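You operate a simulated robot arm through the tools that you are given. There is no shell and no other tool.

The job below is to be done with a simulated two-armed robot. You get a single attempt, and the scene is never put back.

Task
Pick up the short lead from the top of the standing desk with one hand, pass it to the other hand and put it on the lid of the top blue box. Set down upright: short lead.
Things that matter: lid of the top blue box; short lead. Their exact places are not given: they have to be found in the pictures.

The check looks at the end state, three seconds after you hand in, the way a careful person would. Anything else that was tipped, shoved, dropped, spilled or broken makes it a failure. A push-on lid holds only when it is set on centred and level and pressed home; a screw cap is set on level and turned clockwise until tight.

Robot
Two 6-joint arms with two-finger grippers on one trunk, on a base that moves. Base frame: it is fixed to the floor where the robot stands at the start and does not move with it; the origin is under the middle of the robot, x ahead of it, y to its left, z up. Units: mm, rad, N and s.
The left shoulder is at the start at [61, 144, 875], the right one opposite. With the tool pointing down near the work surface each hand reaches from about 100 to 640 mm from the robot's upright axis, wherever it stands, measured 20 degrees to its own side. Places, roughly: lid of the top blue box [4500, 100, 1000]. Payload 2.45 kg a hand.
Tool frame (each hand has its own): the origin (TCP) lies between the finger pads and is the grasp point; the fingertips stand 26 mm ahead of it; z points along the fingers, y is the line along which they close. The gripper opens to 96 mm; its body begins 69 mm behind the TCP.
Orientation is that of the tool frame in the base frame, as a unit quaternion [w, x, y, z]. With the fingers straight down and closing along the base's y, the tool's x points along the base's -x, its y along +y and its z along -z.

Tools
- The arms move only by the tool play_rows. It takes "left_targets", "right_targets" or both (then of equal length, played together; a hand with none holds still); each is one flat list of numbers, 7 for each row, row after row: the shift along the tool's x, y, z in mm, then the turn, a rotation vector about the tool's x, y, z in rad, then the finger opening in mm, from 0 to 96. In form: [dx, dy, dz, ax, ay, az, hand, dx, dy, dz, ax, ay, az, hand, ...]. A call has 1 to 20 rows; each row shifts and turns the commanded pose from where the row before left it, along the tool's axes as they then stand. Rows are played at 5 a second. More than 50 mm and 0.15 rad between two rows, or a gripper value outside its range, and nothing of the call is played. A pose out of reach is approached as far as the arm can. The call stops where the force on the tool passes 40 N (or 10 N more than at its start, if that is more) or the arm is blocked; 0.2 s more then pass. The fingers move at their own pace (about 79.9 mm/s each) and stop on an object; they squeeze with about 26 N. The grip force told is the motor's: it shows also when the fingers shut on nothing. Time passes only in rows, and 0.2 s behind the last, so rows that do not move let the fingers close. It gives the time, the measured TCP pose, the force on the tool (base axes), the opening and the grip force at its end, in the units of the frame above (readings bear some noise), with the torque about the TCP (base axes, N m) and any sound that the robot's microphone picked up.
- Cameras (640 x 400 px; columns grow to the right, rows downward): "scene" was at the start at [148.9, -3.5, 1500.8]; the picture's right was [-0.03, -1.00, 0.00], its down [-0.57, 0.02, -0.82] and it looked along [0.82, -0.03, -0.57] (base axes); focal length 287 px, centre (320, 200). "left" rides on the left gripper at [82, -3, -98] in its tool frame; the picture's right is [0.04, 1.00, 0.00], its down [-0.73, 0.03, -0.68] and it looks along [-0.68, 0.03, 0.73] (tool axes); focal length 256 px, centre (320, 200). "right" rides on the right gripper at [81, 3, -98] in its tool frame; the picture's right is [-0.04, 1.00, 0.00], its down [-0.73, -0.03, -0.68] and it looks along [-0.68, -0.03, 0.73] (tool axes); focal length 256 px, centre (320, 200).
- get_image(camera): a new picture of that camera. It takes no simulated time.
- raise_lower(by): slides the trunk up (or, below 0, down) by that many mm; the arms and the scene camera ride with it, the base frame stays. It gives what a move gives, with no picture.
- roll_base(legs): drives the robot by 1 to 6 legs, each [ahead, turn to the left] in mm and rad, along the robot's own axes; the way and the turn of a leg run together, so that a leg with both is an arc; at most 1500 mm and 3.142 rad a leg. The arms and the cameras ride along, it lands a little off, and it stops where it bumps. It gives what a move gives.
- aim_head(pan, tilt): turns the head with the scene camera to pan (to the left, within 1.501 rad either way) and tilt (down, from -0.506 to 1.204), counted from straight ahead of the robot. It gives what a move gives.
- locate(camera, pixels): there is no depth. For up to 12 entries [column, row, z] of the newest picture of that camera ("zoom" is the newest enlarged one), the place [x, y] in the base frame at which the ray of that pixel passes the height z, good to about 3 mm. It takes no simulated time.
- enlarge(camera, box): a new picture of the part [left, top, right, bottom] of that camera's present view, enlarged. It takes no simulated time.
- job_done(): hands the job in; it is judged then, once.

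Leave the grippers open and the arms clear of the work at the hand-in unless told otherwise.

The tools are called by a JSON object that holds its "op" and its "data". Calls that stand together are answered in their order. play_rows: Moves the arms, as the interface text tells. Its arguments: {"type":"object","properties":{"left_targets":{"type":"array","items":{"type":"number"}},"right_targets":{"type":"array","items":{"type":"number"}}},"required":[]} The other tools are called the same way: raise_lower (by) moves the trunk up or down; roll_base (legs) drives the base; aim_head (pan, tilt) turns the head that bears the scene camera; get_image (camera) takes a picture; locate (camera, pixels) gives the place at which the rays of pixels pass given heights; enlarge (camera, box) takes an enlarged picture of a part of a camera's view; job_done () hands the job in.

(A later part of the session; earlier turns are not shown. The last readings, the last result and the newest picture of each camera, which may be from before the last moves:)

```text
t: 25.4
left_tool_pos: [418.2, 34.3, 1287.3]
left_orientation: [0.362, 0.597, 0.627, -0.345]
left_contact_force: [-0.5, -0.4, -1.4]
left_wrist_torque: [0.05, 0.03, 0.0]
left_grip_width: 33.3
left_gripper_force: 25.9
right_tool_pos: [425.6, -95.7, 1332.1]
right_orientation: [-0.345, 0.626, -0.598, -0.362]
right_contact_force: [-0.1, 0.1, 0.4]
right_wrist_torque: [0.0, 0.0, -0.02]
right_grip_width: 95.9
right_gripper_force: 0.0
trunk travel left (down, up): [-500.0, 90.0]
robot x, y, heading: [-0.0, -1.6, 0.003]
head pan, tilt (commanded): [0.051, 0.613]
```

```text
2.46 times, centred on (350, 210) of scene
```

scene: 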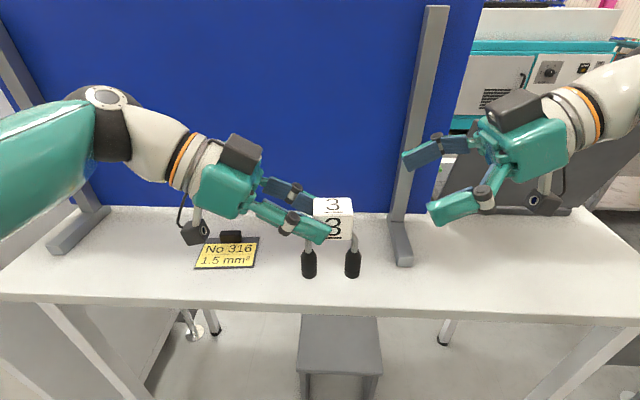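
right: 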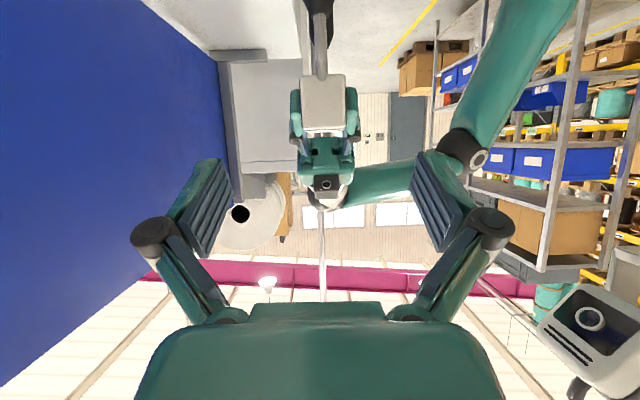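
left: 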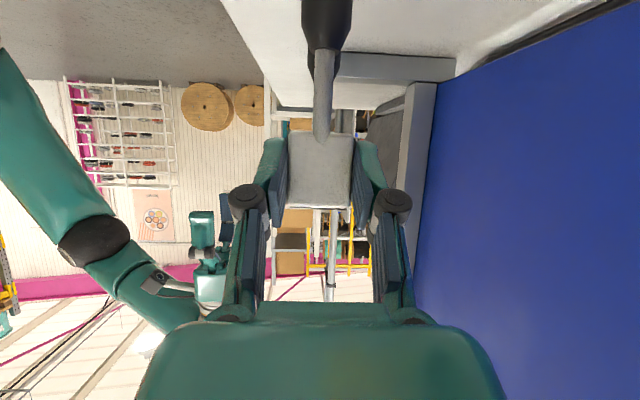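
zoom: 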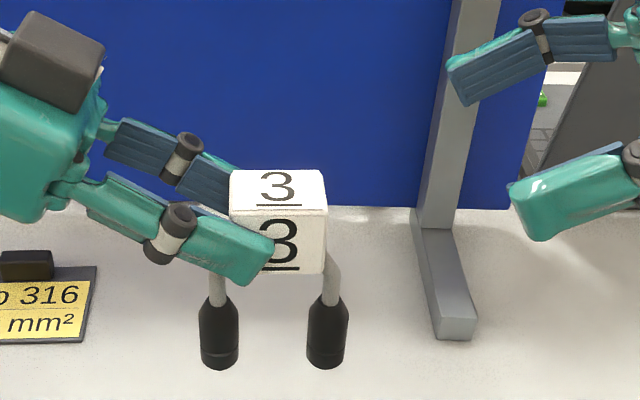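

The block is 2–2.5 mm toward +tool y. I'll shift by that, advance 48 mm, and check before the last 30 mm.

{"op": "play_rows", "data": {"right_targets": [1.6, 2.2, 24, 0, 0, 0, 96, 1.6, 0, 24, 0, 0, 0, 96, 0, 0, 0, 0, 0, 0, 96, 0, 0, 0, 0, 0, 0, 96]}}

{"op": "get_image", "data": {"camera": "right"}}

{"op": "enlarge", "data": {"camera": "scene", "box": [220, 130, 480, 290]}}

```text
t: 26.4
left_tool_pos: [417.4, 33.1, 1287.7]
left_orientation: [0.362, 0.597, 0.627, -0.345]
left_contact_force: [-0.2, 0.5, -1.1]
left_wrist_torque: [0.04, -0.02, 0.01]
left_grip_width: 33.7
left_gripper_force: 26.2
right_tool_pos: [421.1, -58.7, 1303.2]
right_orientation: [-0.345, 0.626, -0.598, -0.362]
right_contact_force: [0.0, 1.2, 0.6]
right_wrist_torque: [-0.02, 0.03, -0.02]
right_grip_width: 96.2
right_gripper_force: 0.0
trunk travel left (down, up): [-500.0, 90.0]
robot x, y, heading: [0.3, 0.9, -0.002]
head pan, tilt (commanded): [0.051, 0.613]
```

```text
taken
```

right: 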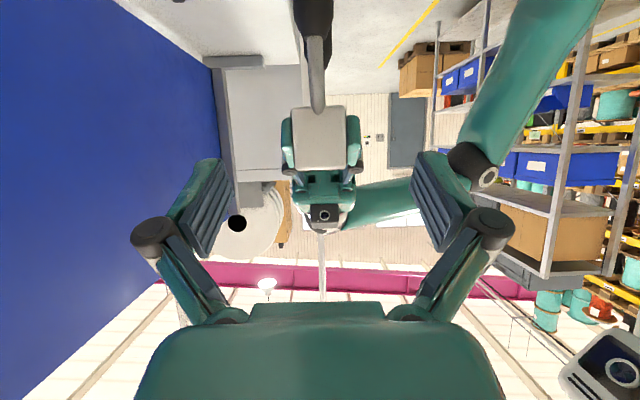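

```text
2.46 times, centred on (350, 210) of scene
```

zoom: 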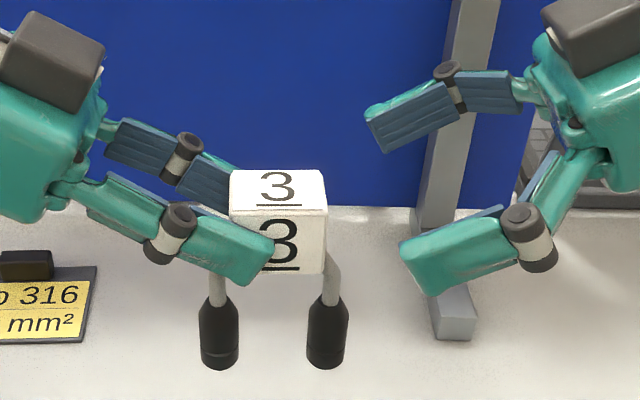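

Centred: the block is at columns 292–347. I'll advance 29 mm, then close to 60 mm and check the gap between the two hands' fingertips.

{"op": "play_rows", "data": {"right_targets": [0, 0, 15, 0, 0, 0, 96, 0, 0, 14, 0, 0, 0, 96, 0, 0, 0, 0, 0, 0, 80, 0, 0, 0, 0, 0, 0, 65, 0, 0, 0, 0, 0, 0, 60, 0, 0, 0, 0, 0, 0, 60]}}

{"op": "get_image", "data": {"camera": "right"}}

{"op": "enlarge", "data": {"camera": "scene", "box": [260, 160, 420, 290]}}

```text
t: 27.8
left_tool_pos: [418.5, 34.5, 1286.5]
left_orientation: [0.362, 0.598, 0.627, -0.345]
left_contact_force: [0.5, 0.5, -1.1]
left_wrist_torque: [0.05, -0.01, 0.0]
left_grip_width: 33.6
left_gripper_force: 25.8
right_tool_pos: [420.2, -35.6, 1289.8]
right_orientation: [-0.345, 0.626, -0.599, -0.362]
right_contact_force: [0.3, 0.8, 0.1]
right_wrist_torque: [-0.01, 0.02, -0.01]
right_grip_width: 59.8
right_gripper_force: 0.1
trunk travel left (down, up): [-500.0, 90.0]
robot x, y, heading: [-0.1, 0.5, -0.003]
head pan, tilt (commanded): [0.051, 0.613]
```

```text
taken
```

right: 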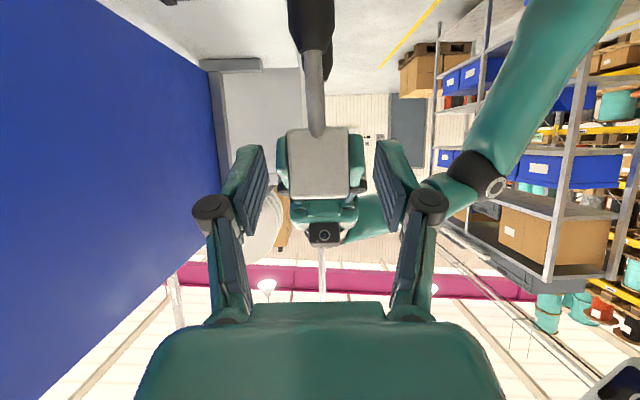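

```text
3.08 times, centred on (340, 225) of scene
```

zoom: 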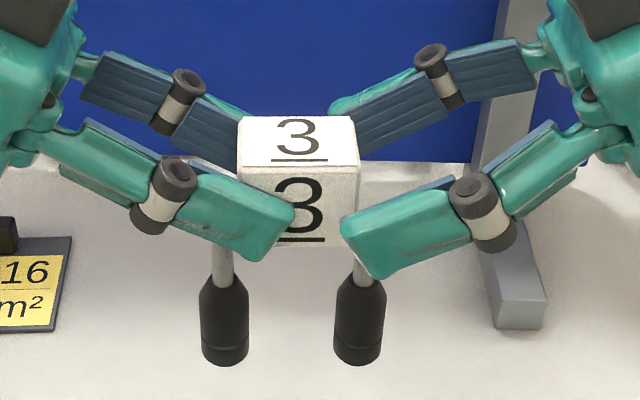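

The tips are about 16 mm apart and the right hand overlaps the block only a little, so I'll advance 6 mm more and shift −1.4 mm in tool y (the block centre is at column 318 against a pad centre of about 320.5). Then I'll look again.

{"op": "play_rows", "data": {"right_targets": [0, -1.4, 3, 0, 0, 0, 60, 0, 0, 3, 0, 0, 0, 60, 0, 0, 0, 0, 0, 0, 50, 0, 0, 0, 0, 0, 0, 44, 0, 0, 0, 0, 0, 0, 44]}}

{"op": "get_image", "data": {"camera": "right"}}

{"op": "enlarge", "data": {"camera": "scene", "box": [260, 160, 420, 290]}}

```text
t: 29.0
left_tool_pos: [417.1, 33.7, 1287.6]
left_orientation: [0.363, 0.597, 0.627, -0.345]
left_contact_force: [-0.6, 0.5, -0.6]
left_wrist_torque: [-0.01, 0.03, 0.01]
left_grip_width: 33.7
left_gripper_force: 26.1
right_tool_pos: [421.1, -30.7, 1286.3]
right_orientation: [-0.345, 0.626, -0.598, -0.362]
right_contact_force: [0.3, 0.6, -0.5]
right_wrist_torque: [-0.01, 0.0, -0.02]
right_grip_width: 43.9
right_gripper_force: 0.1
trunk travel left (down, up): [-500.0, 90.0]
robot x, y, heading: [0.1, 2.7, 0.001]
head pan, tilt (commanded): [0.051, 0.613]
```

```text
taken
```

right: 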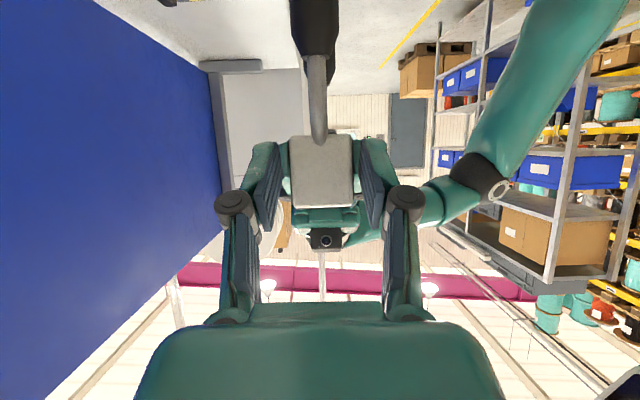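

```text
3.08 times, centred on (340, 225) of scene
```

zoom: 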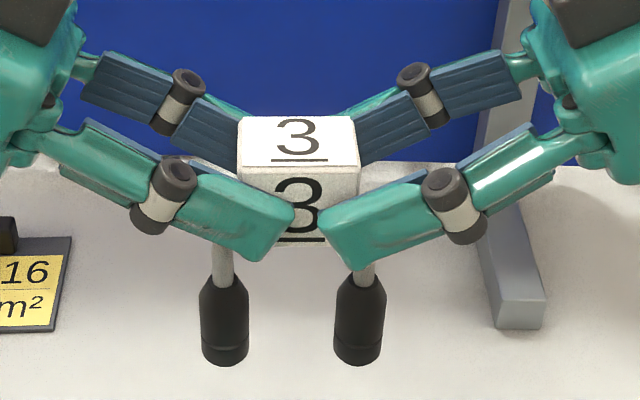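

There's an 8 mm gap between fingertips and the block is centred. I'll close the right hand slowly.

{"op": "play_rows", "data": {"right_targets": [0, 0, 0, 0, 0, 0, 41, 0, 0, 0, 0, 0, 0, 39, 0, 0, 0, 0, 0, 0, 37, 0, 0, 0, 0, 0, 0, 35, 0, 0, 0, 0, 0, 0, 33.5, 0, 0, 0, 0, 0, 0, 32, 0, 0, 0, 0, 0, 0, 29, 0, 0, 0, 0, 0, 0, 20, 0, 0, 0, 0, 0, 0, 0, 0, 0, 0, 0, 0, 0, 0, 0, 0, 0, 0, 0, 0, 0]}}

{"op": "get_image", "data": {"camera": "right"}}

{"op": "enlarge", "data": {"camera": "scene", "box": [260, 160, 420, 290]}}

```text
t: 31.4
left_tool_pos: [418.3, 33.3, 1288.3]
left_orientation: [0.362, 0.597, 0.627, -0.345]
left_contact_force: [7.3, 2.4, -0.8]
left_wrist_torque: [0.15, 0.08, 0.18]
left_grip_width: 33.5
left_gripper_force: 26.0
right_tool_pos: [421.5, -30.2, 1286.0]
right_orientation: [-0.345, 0.626, -0.598, -0.362]
right_contact_force: [-8.0, -2.4, -0.5]
right_wrist_torque: [-0.05, -0.05, 0.3]
right_grip_width: 33.4
right_gripper_force: 26.1
trunk travel left (down, up): [-500.0, 90.0]
robot x, y, heading: [-2.7, 4.9, 0.002]
head pan, tilt (commanded): [0.051, 0.613]
```

```text
taken
```

right: 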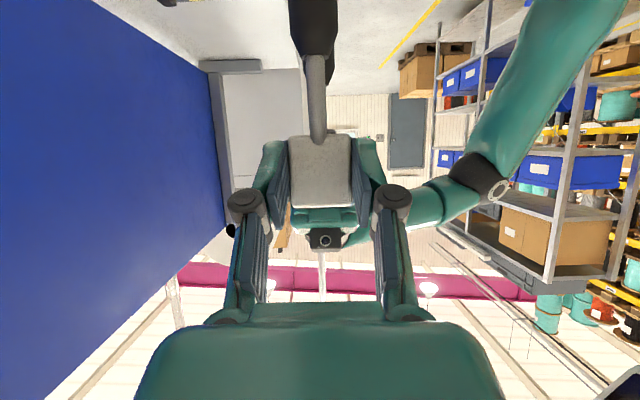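

```text
3.08 times, centred on (340, 225) of scene
```

zoom: 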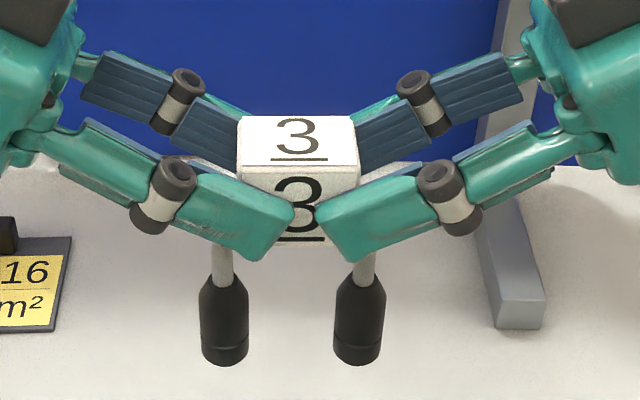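

Both hands grip the block at 33.4 mm, with about 8 N of sideways strain between them along x. I'll relieve it by moving the right hand 0.7 mm toward −x (tool +y).

{"op": "play_rows", "data": {"right_targets": [0, 0.7, 0, 0, 0, 0, 0, 0, 0, 0, 0, 0, 0, 0, 0, 0, 0, 0, 0, 0, 0]}}

```text
t: 32.2
left_tool_pos: [417.2, 34.1, 1286.2]
left_orientation: [0.361, 0.598, 0.626, -0.347]
left_contact_force: [5.6, 2.0, -4.2]
left_wrist_torque: [0.18, 0.04, 0.1]
left_grip_width: 33.4
left_gripper_force: 26.1
right_tool_pos: [421.0, -30.2, 1286.7]
right_orientation: [-0.346, 0.626, -0.599, -0.361]
right_contact_force: [-6.0, -0.7, 2.0]
right_wrist_torque: [0.01, -0.01, 0.23]
right_grip_width: 33.7
right_gripper_force: 25.4
trunk travel left (down, up): [-500.0, 90.0]
robot x, y, heading: [-3.4, 3.7, 0.002]
head pan, tilt (commanded): [0.051, 0.613]
```

The strain fell to about 6 N. I'll relieve a bit more.

{"op": "play_rows", "data": {"right_targets": [0, 1.2, 0, 0, 0, 0, 0, 0, 0, 0, 0, 0, 0, 0, 0, 0, 0, 0, 0, 0, 0]}}

```text
t: 33.0
left_tool_pos: [417.3, 33.4, 1286.6]
left_orientation: [0.361, 0.597, 0.629, -0.344]
left_contact_force: [0.8, 1.0, -7.2]
left_wrist_torque: [0.22, 0.08, -0.02]
left_grip_width: 33.3
left_gripper_force: 26.3
right_tool_pos: [420.4, -30.7, 1286.4]
right_orientation: [-0.346, 0.626, -0.599, -0.361]
right_contact_force: [0.8, -2.0, 6.6]
right_wrist_torque: [0.27, -0.08, 0.03]
right_grip_width: 33.4
right_gripper_force: 26.1
trunk travel left (down, up): [-500.0, 90.0]
robot x, y, heading: [2.9, -2.7, -0.002]
head pan, tilt (commanded): [0.051, 0.613]
```

The x strain is gone, but about 7 N of vertical strain has appeared, with the right hand being pushed up. I'll raise the right hand about 0.8 mm to relieve that.

{"op": "play_rows", "data": {"right_targets": [-0.7, 0, -0.4, 0, 0, 0, 0, 0, 0, 0, 0, 0, 0, 0]}}

```text
t: 33.6
left_tool_pos: [417.3, 33.9, 1286.2]
left_orientation: [0.361, 0.598, 0.627, -0.345]
left_contact_force: [-4.9, 8.8, -8.9]
left_wrist_torque: [0.1, 0.19, -0.24]
left_grip_width: 33.5
left_gripper_force: 25.9
right_tool_pos: [419.4, -30.6, 1286.0]
right_orientation: [-0.346, 0.625, -0.599, -0.36]
right_contact_force: [5.5, -8.3, 7.9]
right_wrist_torque: [0.42, -0.14, -0.1]
right_grip_width: 33.5
right_gripper_force: 25.6
trunk travel left (down, up): [-500.0, 90.0]
robot x, y, heading: [0.2, 3.9, -0.002]
head pan, tilt (commanded): [0.051, 0.613]
```

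The strain wanders with arm jitter, and the right grip is firm at 25.6 N. I'll open the left fingers now so the right hand takes the lead.

{"op": "play_rows", "data": {"left_targets": [0, 0, 0, 0, 0, 0, 36, 0, 0, 0, 0, 0, 0, 40, 0, 0, 0, 0, 0, 0, 50, 0, 0, 0, 0, 0, 0, 60, 0, 0, 0, 0, 0, 0, 60]}}

{"op": "get_image", "data": {"camera": "left"}}

{"op": "enlarge", "data": {"camera": "scene", "box": [260, 160, 420, 290]}}

```text
t: 34.8
left_tool_pos: [417.3, 33.4, 1286.3]
left_orientation: [0.362, 0.598, 0.627, -0.345]
left_contact_force: [-0.8, -0.5, 0.5]
left_wrist_torque: [-0.01, 0.01, 0.03]
left_grip_width: 59.9
left_gripper_force: 0.1
right_tool_pos: [419.3, -29.4, 1285.3]
right_orientation: [-0.345, 0.626, -0.598, -0.362]
right_contact_force: [0.0, 0.1, 0.0]
right_wrist_torque: [-0.05, -0.01, -0.01]
right_grip_width: 33.5
right_gripper_force: 26.0
trunk travel left (down, up): [-500.0, 90.0]
robot x, y, heading: [-1.5, -1.0, -0.005]
head pan, tilt (commanded): [0.051, 0.613]
```

```text
taken
```

left: 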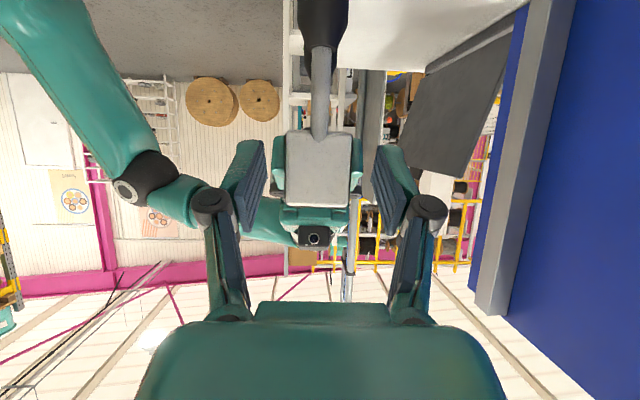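

```text
3.08 times, centred on (340, 225) of scene
```

zoom: 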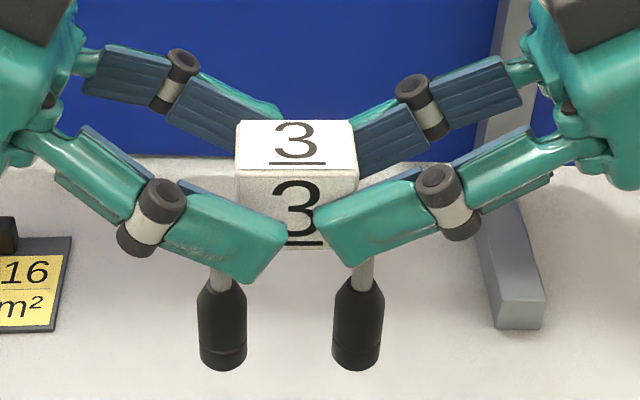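

The right hand holds the lead firmly at 26 N and it is still upright. I'll back the left hand out along its own axis by 120 mm.

{"op": "play_rows", "data": {"left_targets": [0, 0, -40, 0, 0, 0, 60, 0, 0, -40, 0, 0, 0, 70, 0, 0, -40, 0, 0, 0, 96, 0, 0, 0, 0, 0, 0, 96]}}

{"op": "get_image", "data": {"camera": "scene"}}

{"op": "get_image", "data": {"camera": "left"}}

{"op": "get_image", "data": {"camera": "right"}}

```text
t: 35.8
left_tool_pos: [412.9, 135.3, 1348.3]
left_orientation: [0.361, 0.598, 0.627, -0.346]
left_contact_force: [0.5, -0.5, -0.1]
left_wrist_torque: [0.02, 0.02, -0.02]
left_grip_width: 96.0
left_gripper_force: 0.0
right_tool_pos: [419.0, -30.0, 1286.0]
right_orientation: [-0.346, 0.626, -0.598, -0.362]
right_contact_force: [-0.9, -0.6, 0.1]
right_wrist_torque: [-0.02, 0.01, 0.03]
right_grip_width: 33.5
right_gripper_force: 25.6
trunk travel left (down, up): [-500.0, 90.0]
robot x, y, heading: [-0.8, 2.6, -0.001]
head pan, tilt (commanded): [0.051, 0.613]
```

```text
taken
```

scene: 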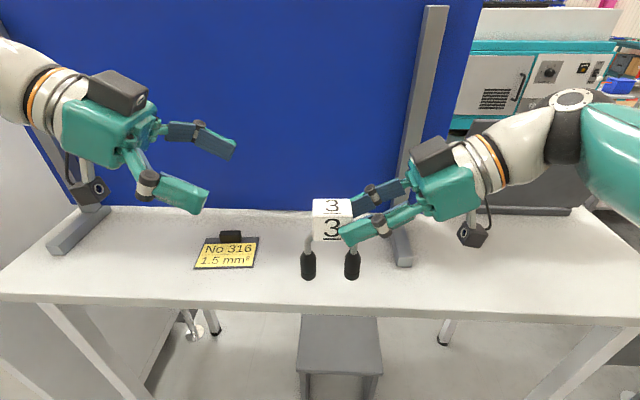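

```text
taken
```

left: 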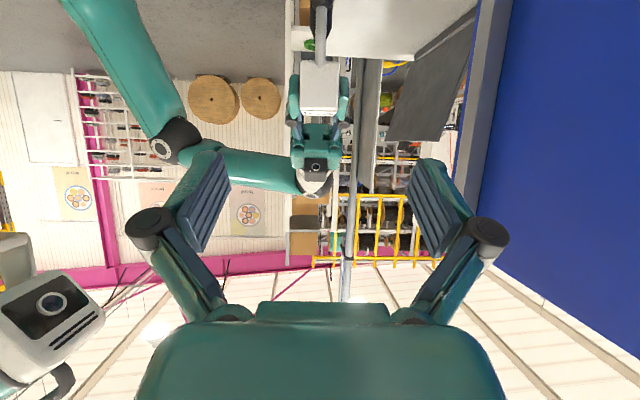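

```text
taken
```

right: 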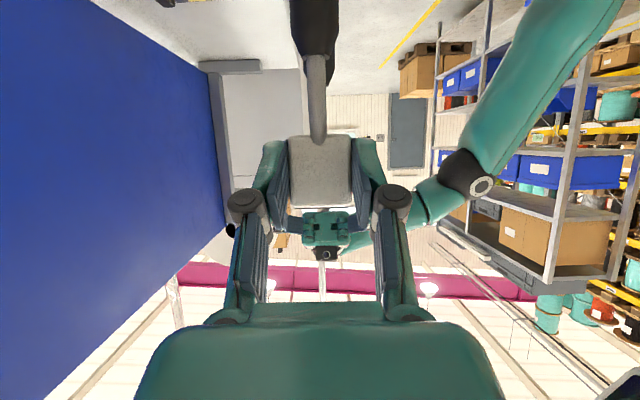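

The handover is done. Before driving, I'll look to both sides with the head as far as it turns to find a free path.

{"op": "aim_head", "data": {"pan": 1.5, "tilt": 0.35}}

{"op": "get_image", "data": {"camera": "scene"}}

{"op": "aim_head", "data": {"pan": -1.5, "tilt": 0.35}}

{"op": "get_image", "data": {"camera": "scene"}}

{"op": "aim_head", "data": {"pan": -0.7, "tilt": 0.35}}

{"op": "get_image", "data": {"camera": "scene"}}

{"op": "aim_head", "data": {"pan": 0.8, "tilt": 0.35}}

{"op": "get_image", "data": {"camera": "scene"}}

```text
t: 37.3
left_tool_pos: [412.8, 134.2, 1348.0]
left_orientation: [0.362, 0.597, 0.627, -0.346]
left_contact_force: [-0.3, 0.8, -1.2]
left_wrist_torque: [-0.01, -0.02, 0.01]
left_grip_width: 96.0
left_gripper_force: 0.1
right_tool_pos: [420.4, -29.9, 1285.5]
right_orientation: [-0.345, 0.626, -0.598, -0.362]
right_contact_force: [-0.2, 0.2, -0.4]
right_wrist_torque: [-0.07, 0.01, -0.01]
right_grip_width: 33.5
right_gripper_force: 25.8
trunk travel left (down, up): [-500.0, 90.0]
robot x, y, heading: [0.3, 3.0, -0.0]
head pan, tilt (commanded): [1.499, 0.351]
```

```text
taken
```

scene: 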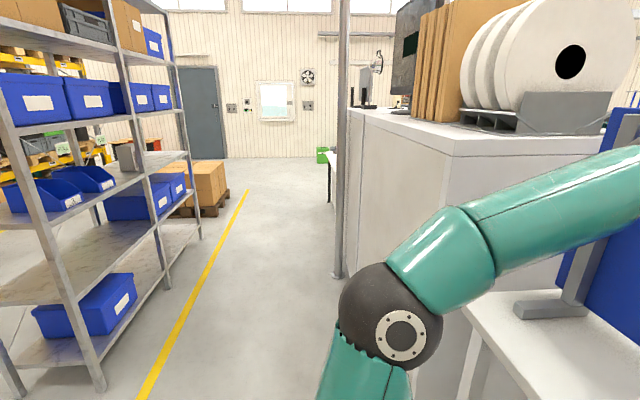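

```text
t: 39.9
left_tool_pos: [411.7, 135.5, 1347.9]
left_orientation: [0.362, 0.597, 0.627, -0.345]
left_contact_force: [-0.1, -0.6, 0.4]
left_wrist_torque: [0.0, -0.02, 0.01]
left_grip_width: 95.7
left_gripper_force: 0.0
right_tool_pos: [419.5, -28.5, 1285.3]
right_orientation: [-0.346, 0.625, -0.599, -0.362]
right_contact_force: [0.3, -0.2, -0.4]
right_wrist_torque: [-0.06, 0.04, 0.01]
right_grip_width: 33.4
right_gripper_force: 26.2
trunk travel left (down, up): [-500.0, 90.0]
robot x, y, heading: [0.2, -1.2, 0.001]
head pan, tilt (commanded): [-1.499, 0.351]
```

```text
taken
```

scene: 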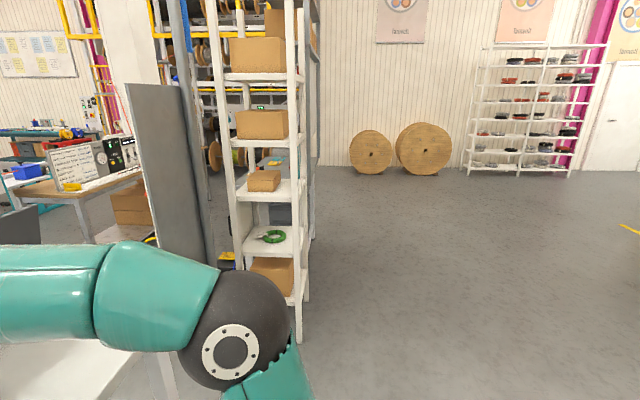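

```text
t: 41.1
left_tool_pos: [412.5, 134.8, 1347.1]
left_orientation: [0.361, 0.598, 0.627, -0.345]
left_contact_force: [0.2, 0.1, -0.4]
left_wrist_torque: [-0.02, 0.03, -0.02]
left_grip_width: 96.0
left_gripper_force: 0.2
right_tool_pos: [418.2, -28.9, 1285.3]
right_orientation: [-0.345, 0.626, -0.599, -0.361]
right_contact_force: [0.2, 0.0, 0.0]
right_wrist_torque: [-0.08, 0.01, -0.01]
right_grip_width: 33.4
right_gripper_force: 25.9
trunk travel left (down, up): [-500.0, 90.0]
robot x, y, heading: [-1.3, 3.9, 0.0]
head pan, tilt (commanded): [-0.7, 0.351]
```

```text
taken
```

scene: 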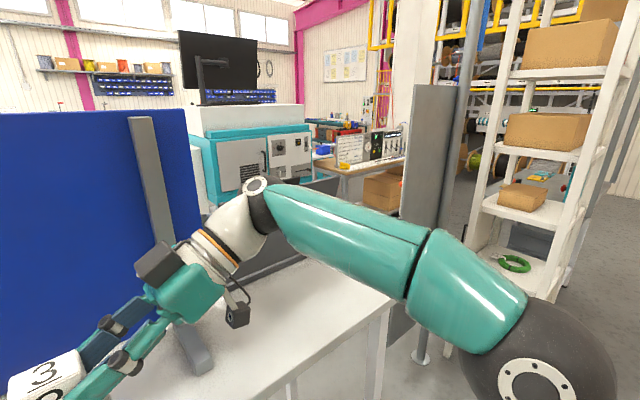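

```text
t: 42.7
left_tool_pos: [412.9, 134.5, 1348.3]
left_orientation: [0.362, 0.597, 0.627, -0.345]
left_contact_force: [0.3, -0.6, -0.4]
left_wrist_torque: [0.04, -0.03, -0.02]
left_grip_width: 96.0
left_gripper_force: 0.1
right_tool_pos: [418.3, -30.2, 1284.9]
right_orientation: [-0.346, 0.625, -0.599, -0.361]
right_contact_force: [-0.1, -0.6, 0.6]
right_wrist_torque: [-0.03, -0.02, 0.01]
right_grip_width: 33.4
right_gripper_force: 26.3
trunk travel left (down, up): [-500.0, 90.0]
robot x, y, heading: [-1.5, -1.6, 0.002]
head pan, tilt (commanded): [0.799, 0.351]
```

```text
taken
```

scene: 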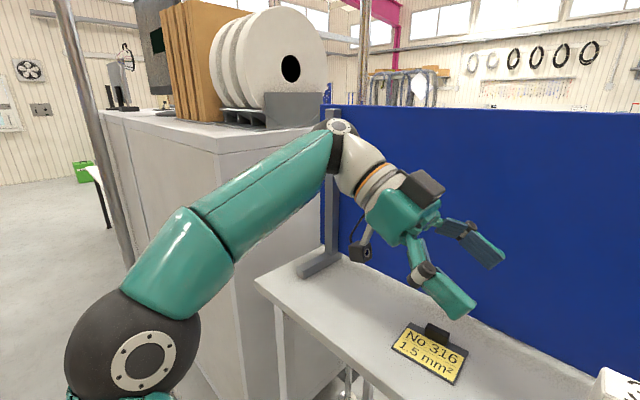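

I see an aisle to the left (+y) between the shelf and the white cabinet, and open floor on the right beyond a white shelf. I'll raise the trunk 90 mm so the head camera can look over the blue partition toward the destination.

{"op": "raise_lower", "data": {"by": 88}}

{"op": "aim_head", "data": {"pan": 0.0, "tilt": 0.15}}

{"op": "get_image", "data": {"camera": "scene"}}

{"op": "enlarge", "data": {"camera": "scene", "box": [200, 110, 440, 260]}}

```text
t: 43.9
left_tool_pos: [412.4, 135.6, 1435.6]
left_orientation: [0.362, 0.597, 0.627, -0.345]
left_contact_force: [0.6, 0.0, 0.7]
left_wrist_torque: [0.01, 0.0, 0.02]
left_grip_width: 95.9
left_gripper_force: 0.1
right_tool_pos: [420.0, -29.2, 1373.1]
right_orientation: [-0.345, 0.626, -0.599, -0.361]
right_contact_force: [0.2, 0.1, -1.7]
right_wrist_torque: [-0.03, 0.01, 0.0]
right_grip_width: 33.4
right_gripper_force: 25.7
trunk travel left (down, up): [-588.0, 2.0]
robot x, y, heading: [5.7, -2.1, 0.002]
head pan, tilt (commanded): [0.799, 0.351]
```

```text
t: 45.0
left_tool_pos: [412.4, 134.4, 1436.4]
left_orientation: [0.362, 0.598, 0.627, -0.345]
left_contact_force: [-0.1, 0.6, 0.2]
left_wrist_torque: [-0.01, -0.01, 0.01]
left_grip_width: 95.8
left_gripper_force: 0.1
right_tool_pos: [419.4, -29.5, 1373.9]
right_orientation: [-0.345, 0.626, -0.598, -0.362]
right_contact_force: [0.8, -0.5, -2.2]
right_wrist_torque: [-0.08, 0.05, 0.02]
right_grip_width: 33.5
right_gripper_force: 25.5
trunk travel left (down, up): [-588.0, 2.0]
robot x, y, heading: [-1.7, 4.3, -0.001]
head pan, tilt (commanded): [0.0, 0.15]
```

```text
taken
```

scene: 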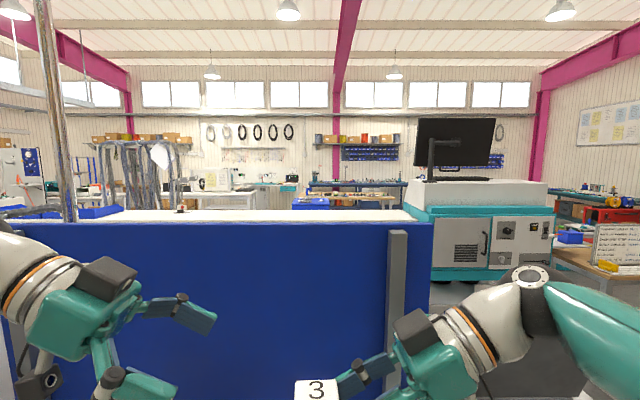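

```text
2.67 times, centred on (320, 185) of scene
```

zoom: 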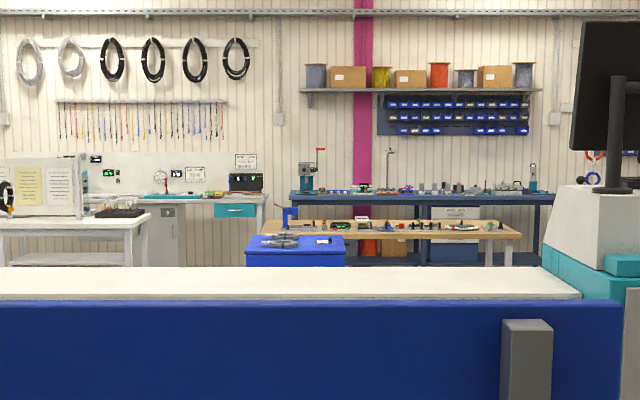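

Now I can see a blue box with items on its lid beyond the partition, at zoom (295, 245), which is scene ≈(311, 202). I'll locate it at z=1000 and look more closely at the left and right routes.

{"op": "locate", "data": {"camera": "zoom", "pixels": [[248, 250, 1000], [345, 252, 1000], [262, 236, 1000], [343, 236, 1000], [295, 245, 1000], [580, 295, 1000], [10, 295, 1000], [544, 268, 1000], [0, 268, 1000]]}}

{"op": "enlarge", "data": {"camera": "scene", "box": [270, 190, 350, 240]}}

{"op": "aim_head", "data": {"pan": 0.9, "tilt": 0.2}}

{"op": "get_image", "data": {"camera": "scene"}}

{"op": "aim_head", "data": {"pan": -0.75, "tilt": 0.2}}

{"op": "get_image", "data": {"camera": "scene"}}

```text
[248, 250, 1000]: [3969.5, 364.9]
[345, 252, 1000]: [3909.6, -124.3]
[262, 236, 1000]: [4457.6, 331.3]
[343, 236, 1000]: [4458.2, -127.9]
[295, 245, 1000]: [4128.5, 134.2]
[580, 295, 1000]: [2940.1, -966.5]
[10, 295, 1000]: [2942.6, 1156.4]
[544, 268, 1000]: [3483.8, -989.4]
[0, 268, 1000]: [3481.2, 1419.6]
```

```text
8.00 times, centred on (310, 215) of scene
```

zoom: 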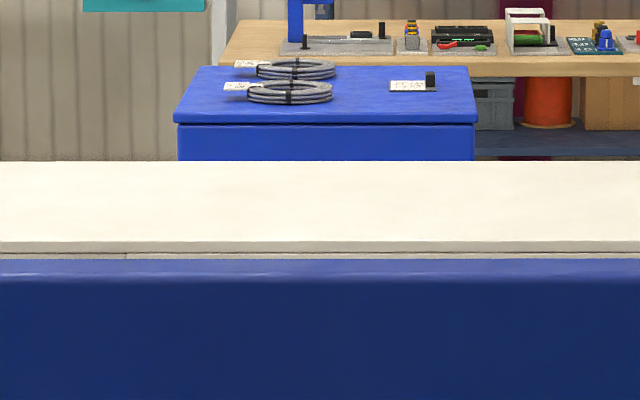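

```text
t: 46.2
left_tool_pos: [412.4, 135.0, 1435.5]
left_orientation: [0.362, 0.597, 0.627, -0.345]
left_contact_force: [-1.7, 0.0, -0.6]
left_wrist_torque: [0.0, 0.0, 0.02]
left_grip_width: 96.0
left_gripper_force: 0.0
right_tool_pos: [420.0, -28.9, 1372.7]
right_orientation: [-0.345, 0.626, -0.598, -0.362]
right_contact_force: [0.8, -0.2, -1.3]
right_wrist_torque: [-0.03, 0.02, 0.03]
right_grip_width: 33.5
right_gripper_force: 26.0
trunk travel left (down, up): [-588.0, 2.0]
robot x, y, heading: [2.5, 2.7, -0.002]
head pan, tilt (commanded): [0.901, 0.201]
```

```text
taken
```

scene: 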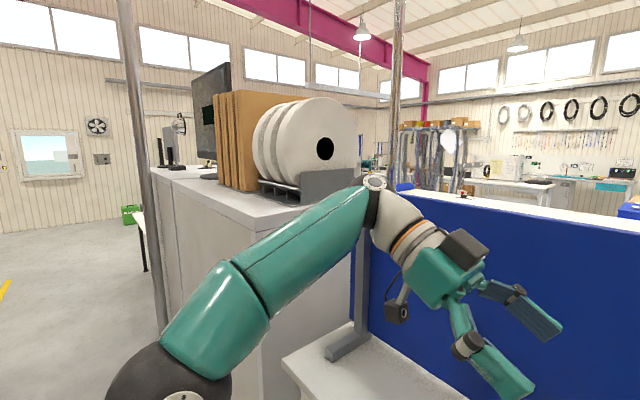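

```text
t: 47.9
left_tool_pos: [410.7, 135.4, 1436.6]
left_orientation: [0.362, 0.598, 0.627, -0.345]
left_contact_force: [-0.5, 0.7, -0.1]
left_wrist_torque: [-0.02, -0.02, -0.01]
left_grip_width: 95.7
left_gripper_force: 0.0
right_tool_pos: [419.9, -29.1, 1372.9]
right_orientation: [-0.345, 0.626, -0.598, -0.362]
right_contact_force: [-0.2, 0.3, -2.4]
right_wrist_torque: [-0.05, 0.03, -0.04]
right_grip_width: 33.4
right_gripper_force: 26.0
trunk travel left (down, up): [-588.0, 2.0]
robot x, y, heading: [-2.1, 1.4, -0.002]
head pan, tilt (commanded): [-0.75, 0.201]
```

```text
taken
```

scene: 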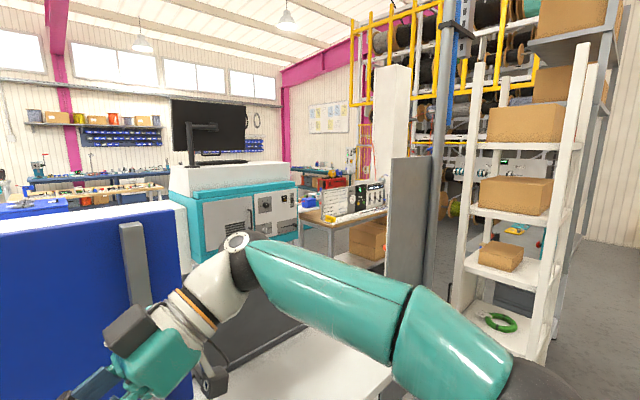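

The blue box lid is visible, with two cable coils at its back-left and a small tag at the right; the front half looks free. The white cabinet blocks the way directly left, but the aisle (x≈−800 to 380) along +y is open. I'll back up 250 mm from the desk first.

{"op": "roll_base", "data": {"legs": [[-250, 0]]}}

{"op": "aim_head", "data": {"pan": 1.5, "tilt": 0.35}}

{"op": "get_image", "data": {"camera": "scene"}}

```text
t: 49.7
left_tool_pos: [174.3, 133.7, 1437.0]
left_orientation: [0.363, 0.597, 0.627, -0.345]
left_contact_force: [-1.0, -0.8, 0.1]
left_wrist_torque: [0.01, 0.0, 0.02]
left_grip_width: 96.2
left_gripper_force: 0.1
right_tool_pos: [180.4, -30.7, 1373.8]
right_orientation: [-0.346, 0.625, -0.599, -0.361]
right_contact_force: [0.0, -0.3, -0.8]
right_wrist_torque: [-0.01, -0.03, -0.03]
right_grip_width: 33.4
right_gripper_force: 25.6
trunk travel left (down, up): [-588.0, 2.0]
robot x, y, heading: [-239.7, 2.1, -0.003]
head pan, tilt (commanded): [-0.75, 0.201]
```

```text
t: 51.8
left_tool_pos: [174.6, 134.2, 1436.4]
left_orientation: [0.362, 0.598, 0.626, -0.345]
left_contact_force: [-0.3, -0.1, 0.1]
left_wrist_torque: [-0.01, 0.02, 0.02]
left_grip_width: 96.0
left_gripper_force: 0.0
right_tool_pos: [182.5, -31.1, 1374.0]
right_orientation: [-0.346, 0.624, -0.6, -0.36]
right_contact_force: [-0.1, 0.0, -2.2]
right_wrist_torque: [-0.04, 0.02, 0.0]
right_grip_width: 33.3
right_gripper_force: 25.9
trunk travel left (down, up): [-588.0, 2.0]
robot x, y, heading: [-237.4, 5.2, -0.007]
head pan, tilt (commanded): [1.499, 0.351]
```

```text
taken
```

scene: 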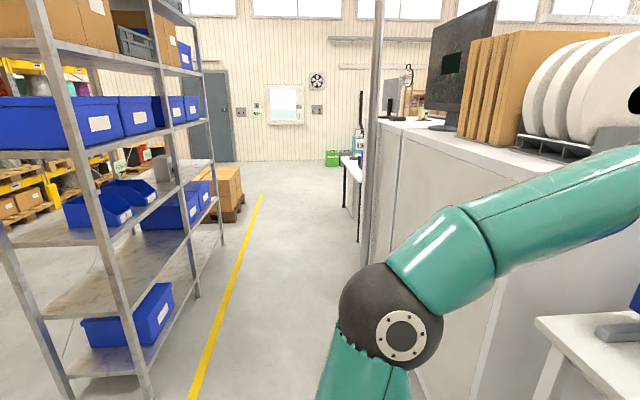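

The aisle looks clear. I'll locate floor points on the yellow line, shelf legs, pole base, and cabinet edge to plan the drive.

{"op": "locate", "data": {"camera": "scene", "pixels": [[195, 395, 0], [258, 205, 0], [150, 395, 0], [196, 295, 0], [222, 243, 0], [366, 268, 0], [358, 242, 0], [345, 198, 0], [470, 395, 0], [330, 163, 0], [238, 218, 0], [262, 163, 0]]}}

```text
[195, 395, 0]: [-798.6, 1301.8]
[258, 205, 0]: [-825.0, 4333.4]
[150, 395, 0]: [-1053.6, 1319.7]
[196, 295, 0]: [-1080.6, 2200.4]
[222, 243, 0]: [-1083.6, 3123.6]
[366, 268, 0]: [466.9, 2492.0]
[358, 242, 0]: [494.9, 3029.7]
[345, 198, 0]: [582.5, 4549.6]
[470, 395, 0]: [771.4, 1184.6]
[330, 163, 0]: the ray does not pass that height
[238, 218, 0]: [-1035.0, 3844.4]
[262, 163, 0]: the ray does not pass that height
```

The aisle runs from x≈−1060 (shelf) to x≈+450 (cabinet/pole/table), and I'm at x≈−240. I'll turn left 90° and look ahead.

{"op": "roll_base", "data": {"legs": [[0, 1.578]]}}

{"op": "aim_head", "data": {"pan": 0.0, "tilt": 0.25}}

{"op": "get_image", "data": {"camera": "scene"}}

{"op": "get_image", "data": {"camera": "right"}}

```text
t: 55.5
left_tool_pos: [-241.3, 440.7, 1436.9]
left_orientation: [0.498, 0.111, 0.858, -0.064]
left_contact_force: [0.2, 0.4, -0.6]
left_wrist_torque: [-0.04, -0.07, -0.02]
left_grip_width: 95.9
left_gripper_force: 0.1
right_tool_pos: [-83.6, 396.1, 1375.2]
right_orientation: [-0.064, 0.859, -0.112, -0.496]
right_contact_force: [-1.3, 0.0, -0.2]
right_wrist_torque: [-0.05, -0.03, 0.02]
right_grip_width: 0.0
right_gripper_force: 25.4
trunk travel left (down, up): [-588.0, 2.0]
robot x, y, heading: [-194.4, -13.7, 1.297]
head pan, tilt (commanded): [1.499, 0.351]
stopped in leg 1: the robot was blocked; the commanded pose is now the measured one
```

```text
t: 57.1
left_tool_pos: [-238.6, 437.6, 1438.3]
left_orientation: [0.496, 0.111, 0.859, -0.063]
left_contact_force: [0.4, -0.6, 0.3]
left_wrist_torque: [0.01, 0.0, -0.02]
left_grip_width: 95.9
left_gripper_force: 0.1
right_tool_pos: [-80.3, 394.8, 1375.2]
right_orientation: [-0.065, 0.858, -0.113, -0.496]
right_contact_force: [0.3, -0.1, 0.0]
right_wrist_torque: [0.0, -0.01, -0.02]
right_grip_width: 0.0
right_gripper_force: 26.1
trunk travel left (down, up): [-588.0, 2.0]
robot x, y, heading: [-193.6, -8.9, 1.292]
head pan, tilt (commanded): [0.0, 0.25]
```

```text
taken
```

scene: 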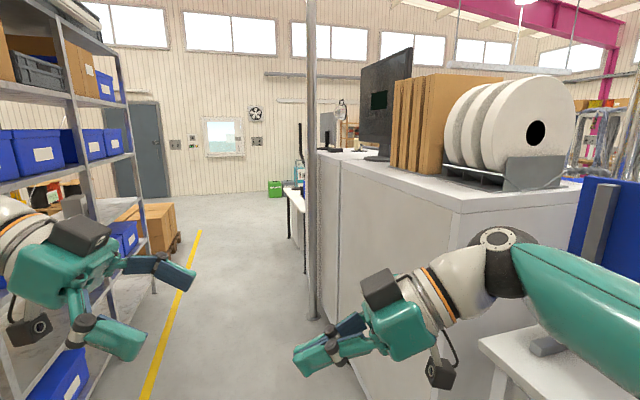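

```text
taken
```

right: 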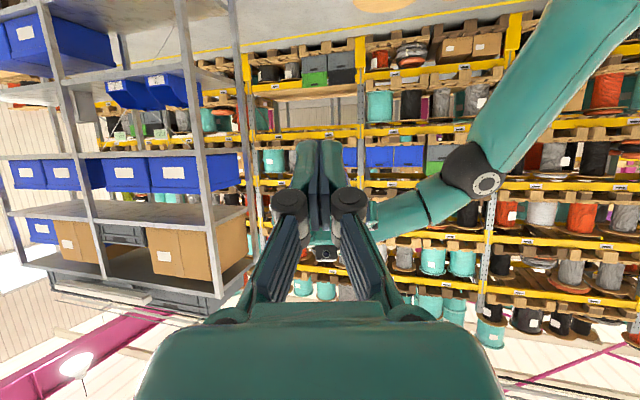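

The turn was blocked and the right gripper now reads 0 mm, so the lead has slipped out of the hand. I need to find where it is before moving anything. I'll look down and around.

{"op": "aim_head", "data": {"pan": 0.0, "tilt": 1.0}}

{"op": "get_image", "data": {"camera": "scene"}}

{"op": "aim_head", "data": {"pan": -1.0, "tilt": 0.7}}

{"op": "get_image", "data": {"camera": "scene"}}

{"op": "aim_head", "data": {"pan": 1.0, "tilt": 0.9}}

{"op": "get_image", "data": {"camera": "scene"}}

{"op": "get_image", "data": {"camera": "left"}}

```text
t: 58.2
left_tool_pos: [-239.4, 437.1, 1436.8]
left_orientation: [0.496, 0.112, 0.859, -0.064]
left_contact_force: [-0.4, -0.1, 0.3]
left_wrist_torque: [0.02, 0.0, 0.0]
left_grip_width: 96.3
left_gripper_force: 0.1
right_tool_pos: [-79.5, 395.0, 1376.1]
right_orientation: [-0.064, 0.859, -0.112, -0.496]
right_contact_force: [-0.7, -0.1, -0.1]
right_wrist_torque: [0.0, 0.02, -0.02]
right_grip_width: 0.0
right_gripper_force: 25.8
trunk travel left (down, up): [-588.0, 2.0]
robot x, y, heading: [-192.4, -12.3, 1.297]
head pan, tilt (commanded): [0.0, 1.0]
```

```text
taken
```

scene: 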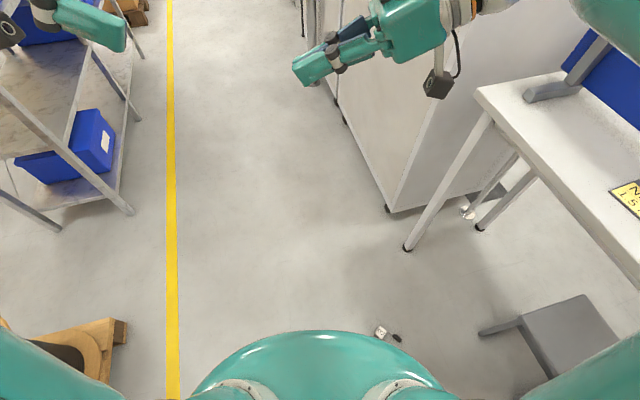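

```text
t: 59.4
left_tool_pos: [-238.8, 436.9, 1437.5]
left_orientation: [0.495, 0.112, 0.859, -0.065]
left_contact_force: [0.4, -0.2, 0.2]
left_wrist_torque: [-0.01, 0.0, 0.02]
left_grip_width: 96.1
left_gripper_force: 0.1
right_tool_pos: [-79.3, 395.3, 1374.6]
right_orientation: [-0.066, 0.858, -0.113, -0.496]
right_contact_force: [0.3, 1.1, -0.3]
right_wrist_torque: [-0.02, -0.01, 0.01]
right_grip_width: 0.0
right_gripper_force: 26.5
trunk travel left (down, up): [-588.0, 2.0]
robot x, y, heading: [-192.4, -11.9, 1.294]
head pan, tilt (commanded): [-1.0, 0.7]
```

```text
taken
```

scene: 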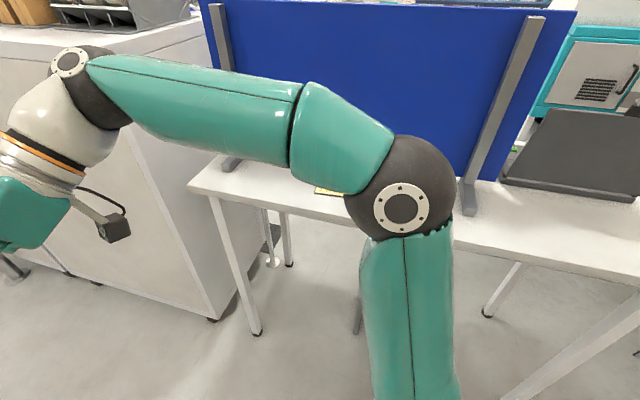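

```text
t: 61.4
left_tool_pos: [-238.4, 438.2, 1438.4]
left_orientation: [0.496, 0.111, 0.859, -0.064]
left_contact_force: [0.3, 1.3, -0.1]
left_wrist_torque: [-0.01, 0.03, -0.02]
left_grip_width: 96.1
left_gripper_force: 0.1
right_tool_pos: [-80.4, 394.2, 1375.5]
right_orientation: [-0.064, 0.859, -0.112, -0.496]
right_contact_force: [0.0, 0.5, 0.4]
right_wrist_torque: [-0.04, -0.04, 0.01]
right_grip_width: 0.0
right_gripper_force: 26.1
trunk travel left (down, up): [-588.0, 2.0]
robot x, y, heading: [-195.7, -14.0, 1.3]
head pan, tilt (commanded): [1.0, 0.901]
```

```text
taken
```

scene: 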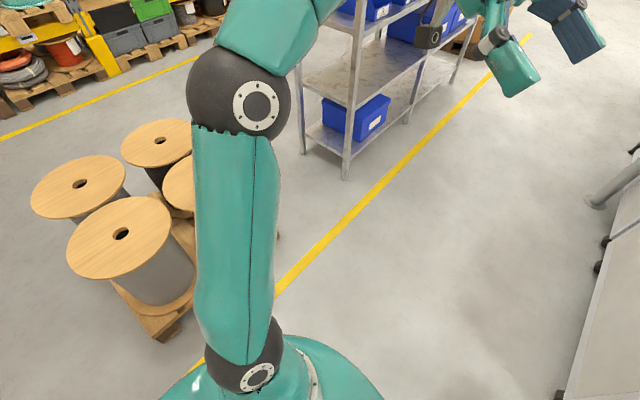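

```text
taken
```

left: 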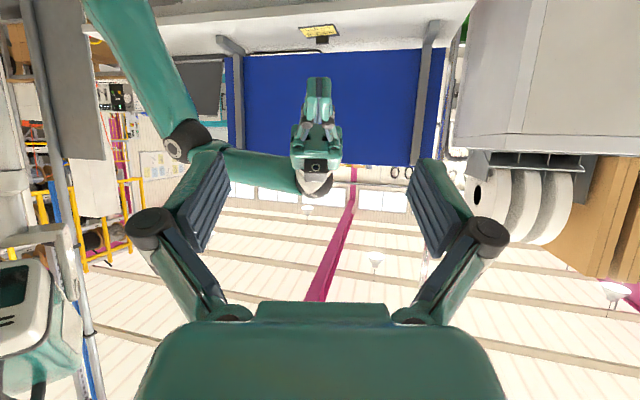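

The lead is lying on the floor at (382, 333) in the tilt‑1.0 view, between my base and the stool. I'll find what blocked me (a pallet with wooden spools is close on the left) and locate the lead. I'll take a fresh picture.

{"op": "aim_head", "data": {"pan": 1.2, "tilt": 1.1}}

{"op": "get_image", "data": {"camera": "scene"}}

{"op": "locate", "data": {"camera": "scene", "pixels": [[165, 335, 0], [165, 335, 130], [200, 300, 0], [200, 300, 130], [250, 300, 0], [250, 300, 130]]}}

{"op": "aim_head", "data": {"pan": -0.2, "tilt": 1.2}}

{"op": "get_image", "data": {"camera": "scene"}}

```text
t: 62.1
left_tool_pos: [-239.7, 436.8, 1437.8]
left_orientation: [0.496, 0.111, 0.859, -0.063]
left_contact_force: [0.1, 0.6, 0.7]
left_wrist_torque: [0.0, 0.02, 0.02]
left_grip_width: 96.0
left_gripper_force: 0.0
right_tool_pos: [-79.5, 394.0, 1374.3]
right_orientation: [-0.065, 0.859, -0.113, -0.496]
right_contact_force: [0.0, 0.5, 0.7]
right_wrist_torque: [0.02, 0.04, -0.04]
right_grip_width: 0.0
right_gripper_force: 25.9
trunk travel left (down, up): [-588.0, 2.0]
robot x, y, heading: [-193.8, -12.0, 1.292]
head pan, tilt (commanded): [1.201, 1.1]
```

```text
taken
```

scene: 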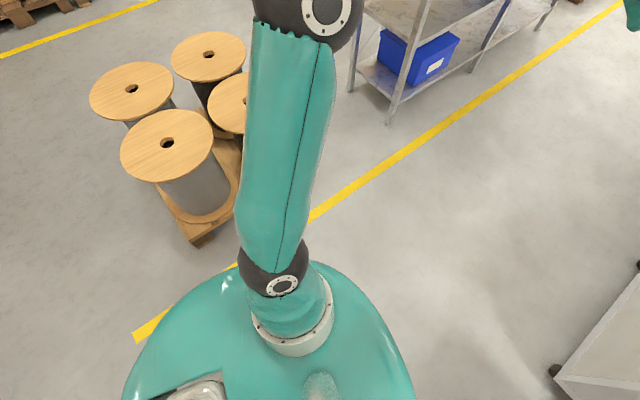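

```text
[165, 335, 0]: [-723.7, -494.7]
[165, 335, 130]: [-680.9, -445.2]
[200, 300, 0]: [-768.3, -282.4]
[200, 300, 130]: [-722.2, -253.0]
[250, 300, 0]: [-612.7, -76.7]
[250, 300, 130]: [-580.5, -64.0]
```

```text
t: 63.6
left_tool_pos: [-238.5, 436.3, 1437.6]
left_orientation: [0.496, 0.111, 0.859, -0.064]
left_contact_force: [0.8, -0.7, 0.3]
left_wrist_torque: [0.0, 0.02, -0.02]
left_grip_width: 96.2
left_gripper_force: 0.0
right_tool_pos: [-79.5, 394.9, 1376.6]
right_orientation: [-0.066, 0.858, -0.113, -0.496]
right_contact_force: [0.7, 0.2, -0.4]
right_wrist_torque: [0.01, 0.02, 0.03]
right_grip_width: 0.1
right_gripper_force: 26.5
trunk travel left (down, up): [-588.0, 2.0]
robot x, y, heading: [-192.5, -12.6, 1.293]
head pan, tilt (commanded): [-0.201, 1.201]
```

```text
taken
```

scene: 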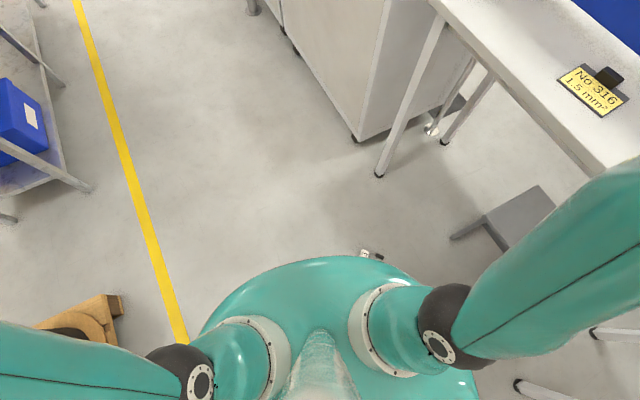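

{"op": "locate", "data": {"camera": "scene", "pixels": [[365, 253, 0], [365, 253, 30], [380, 257, 0], [455, 238, 0], [545, 187, 450], [105, 345, 0], [120, 300, 130], [105, 345, 130], [380, 176, 0], [354, 138, 0], [440, 258, 0], [592, 335, 0]]}}

{"op": "enlarge", "data": {"camera": "scene", "box": [320, 220, 480, 320]}}

{"op": "enlarge", "data": {"camera": "scene", "box": [0, 260, 220, 400]}}

```text
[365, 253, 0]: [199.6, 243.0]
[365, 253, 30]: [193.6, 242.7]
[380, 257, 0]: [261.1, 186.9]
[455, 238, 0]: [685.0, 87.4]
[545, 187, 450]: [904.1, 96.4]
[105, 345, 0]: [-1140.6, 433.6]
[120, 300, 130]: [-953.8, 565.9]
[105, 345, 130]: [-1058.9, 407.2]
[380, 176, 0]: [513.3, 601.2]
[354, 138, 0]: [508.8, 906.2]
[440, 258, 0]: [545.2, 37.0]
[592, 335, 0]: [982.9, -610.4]
```

```text
4.00 times, centred on (400, 270) of scene
```

zoom: 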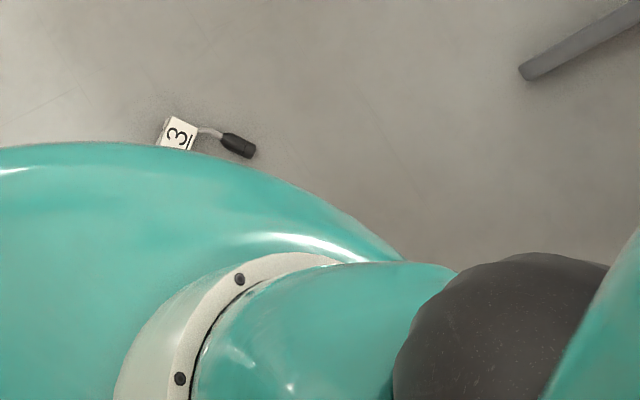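

```text
2.86 times, centred on (110, 330) of scene
```

zoom: 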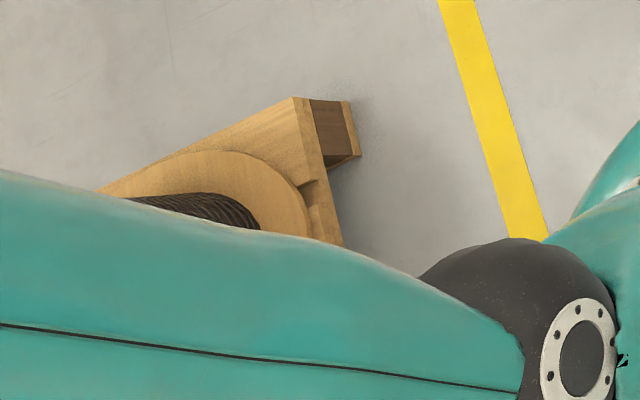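

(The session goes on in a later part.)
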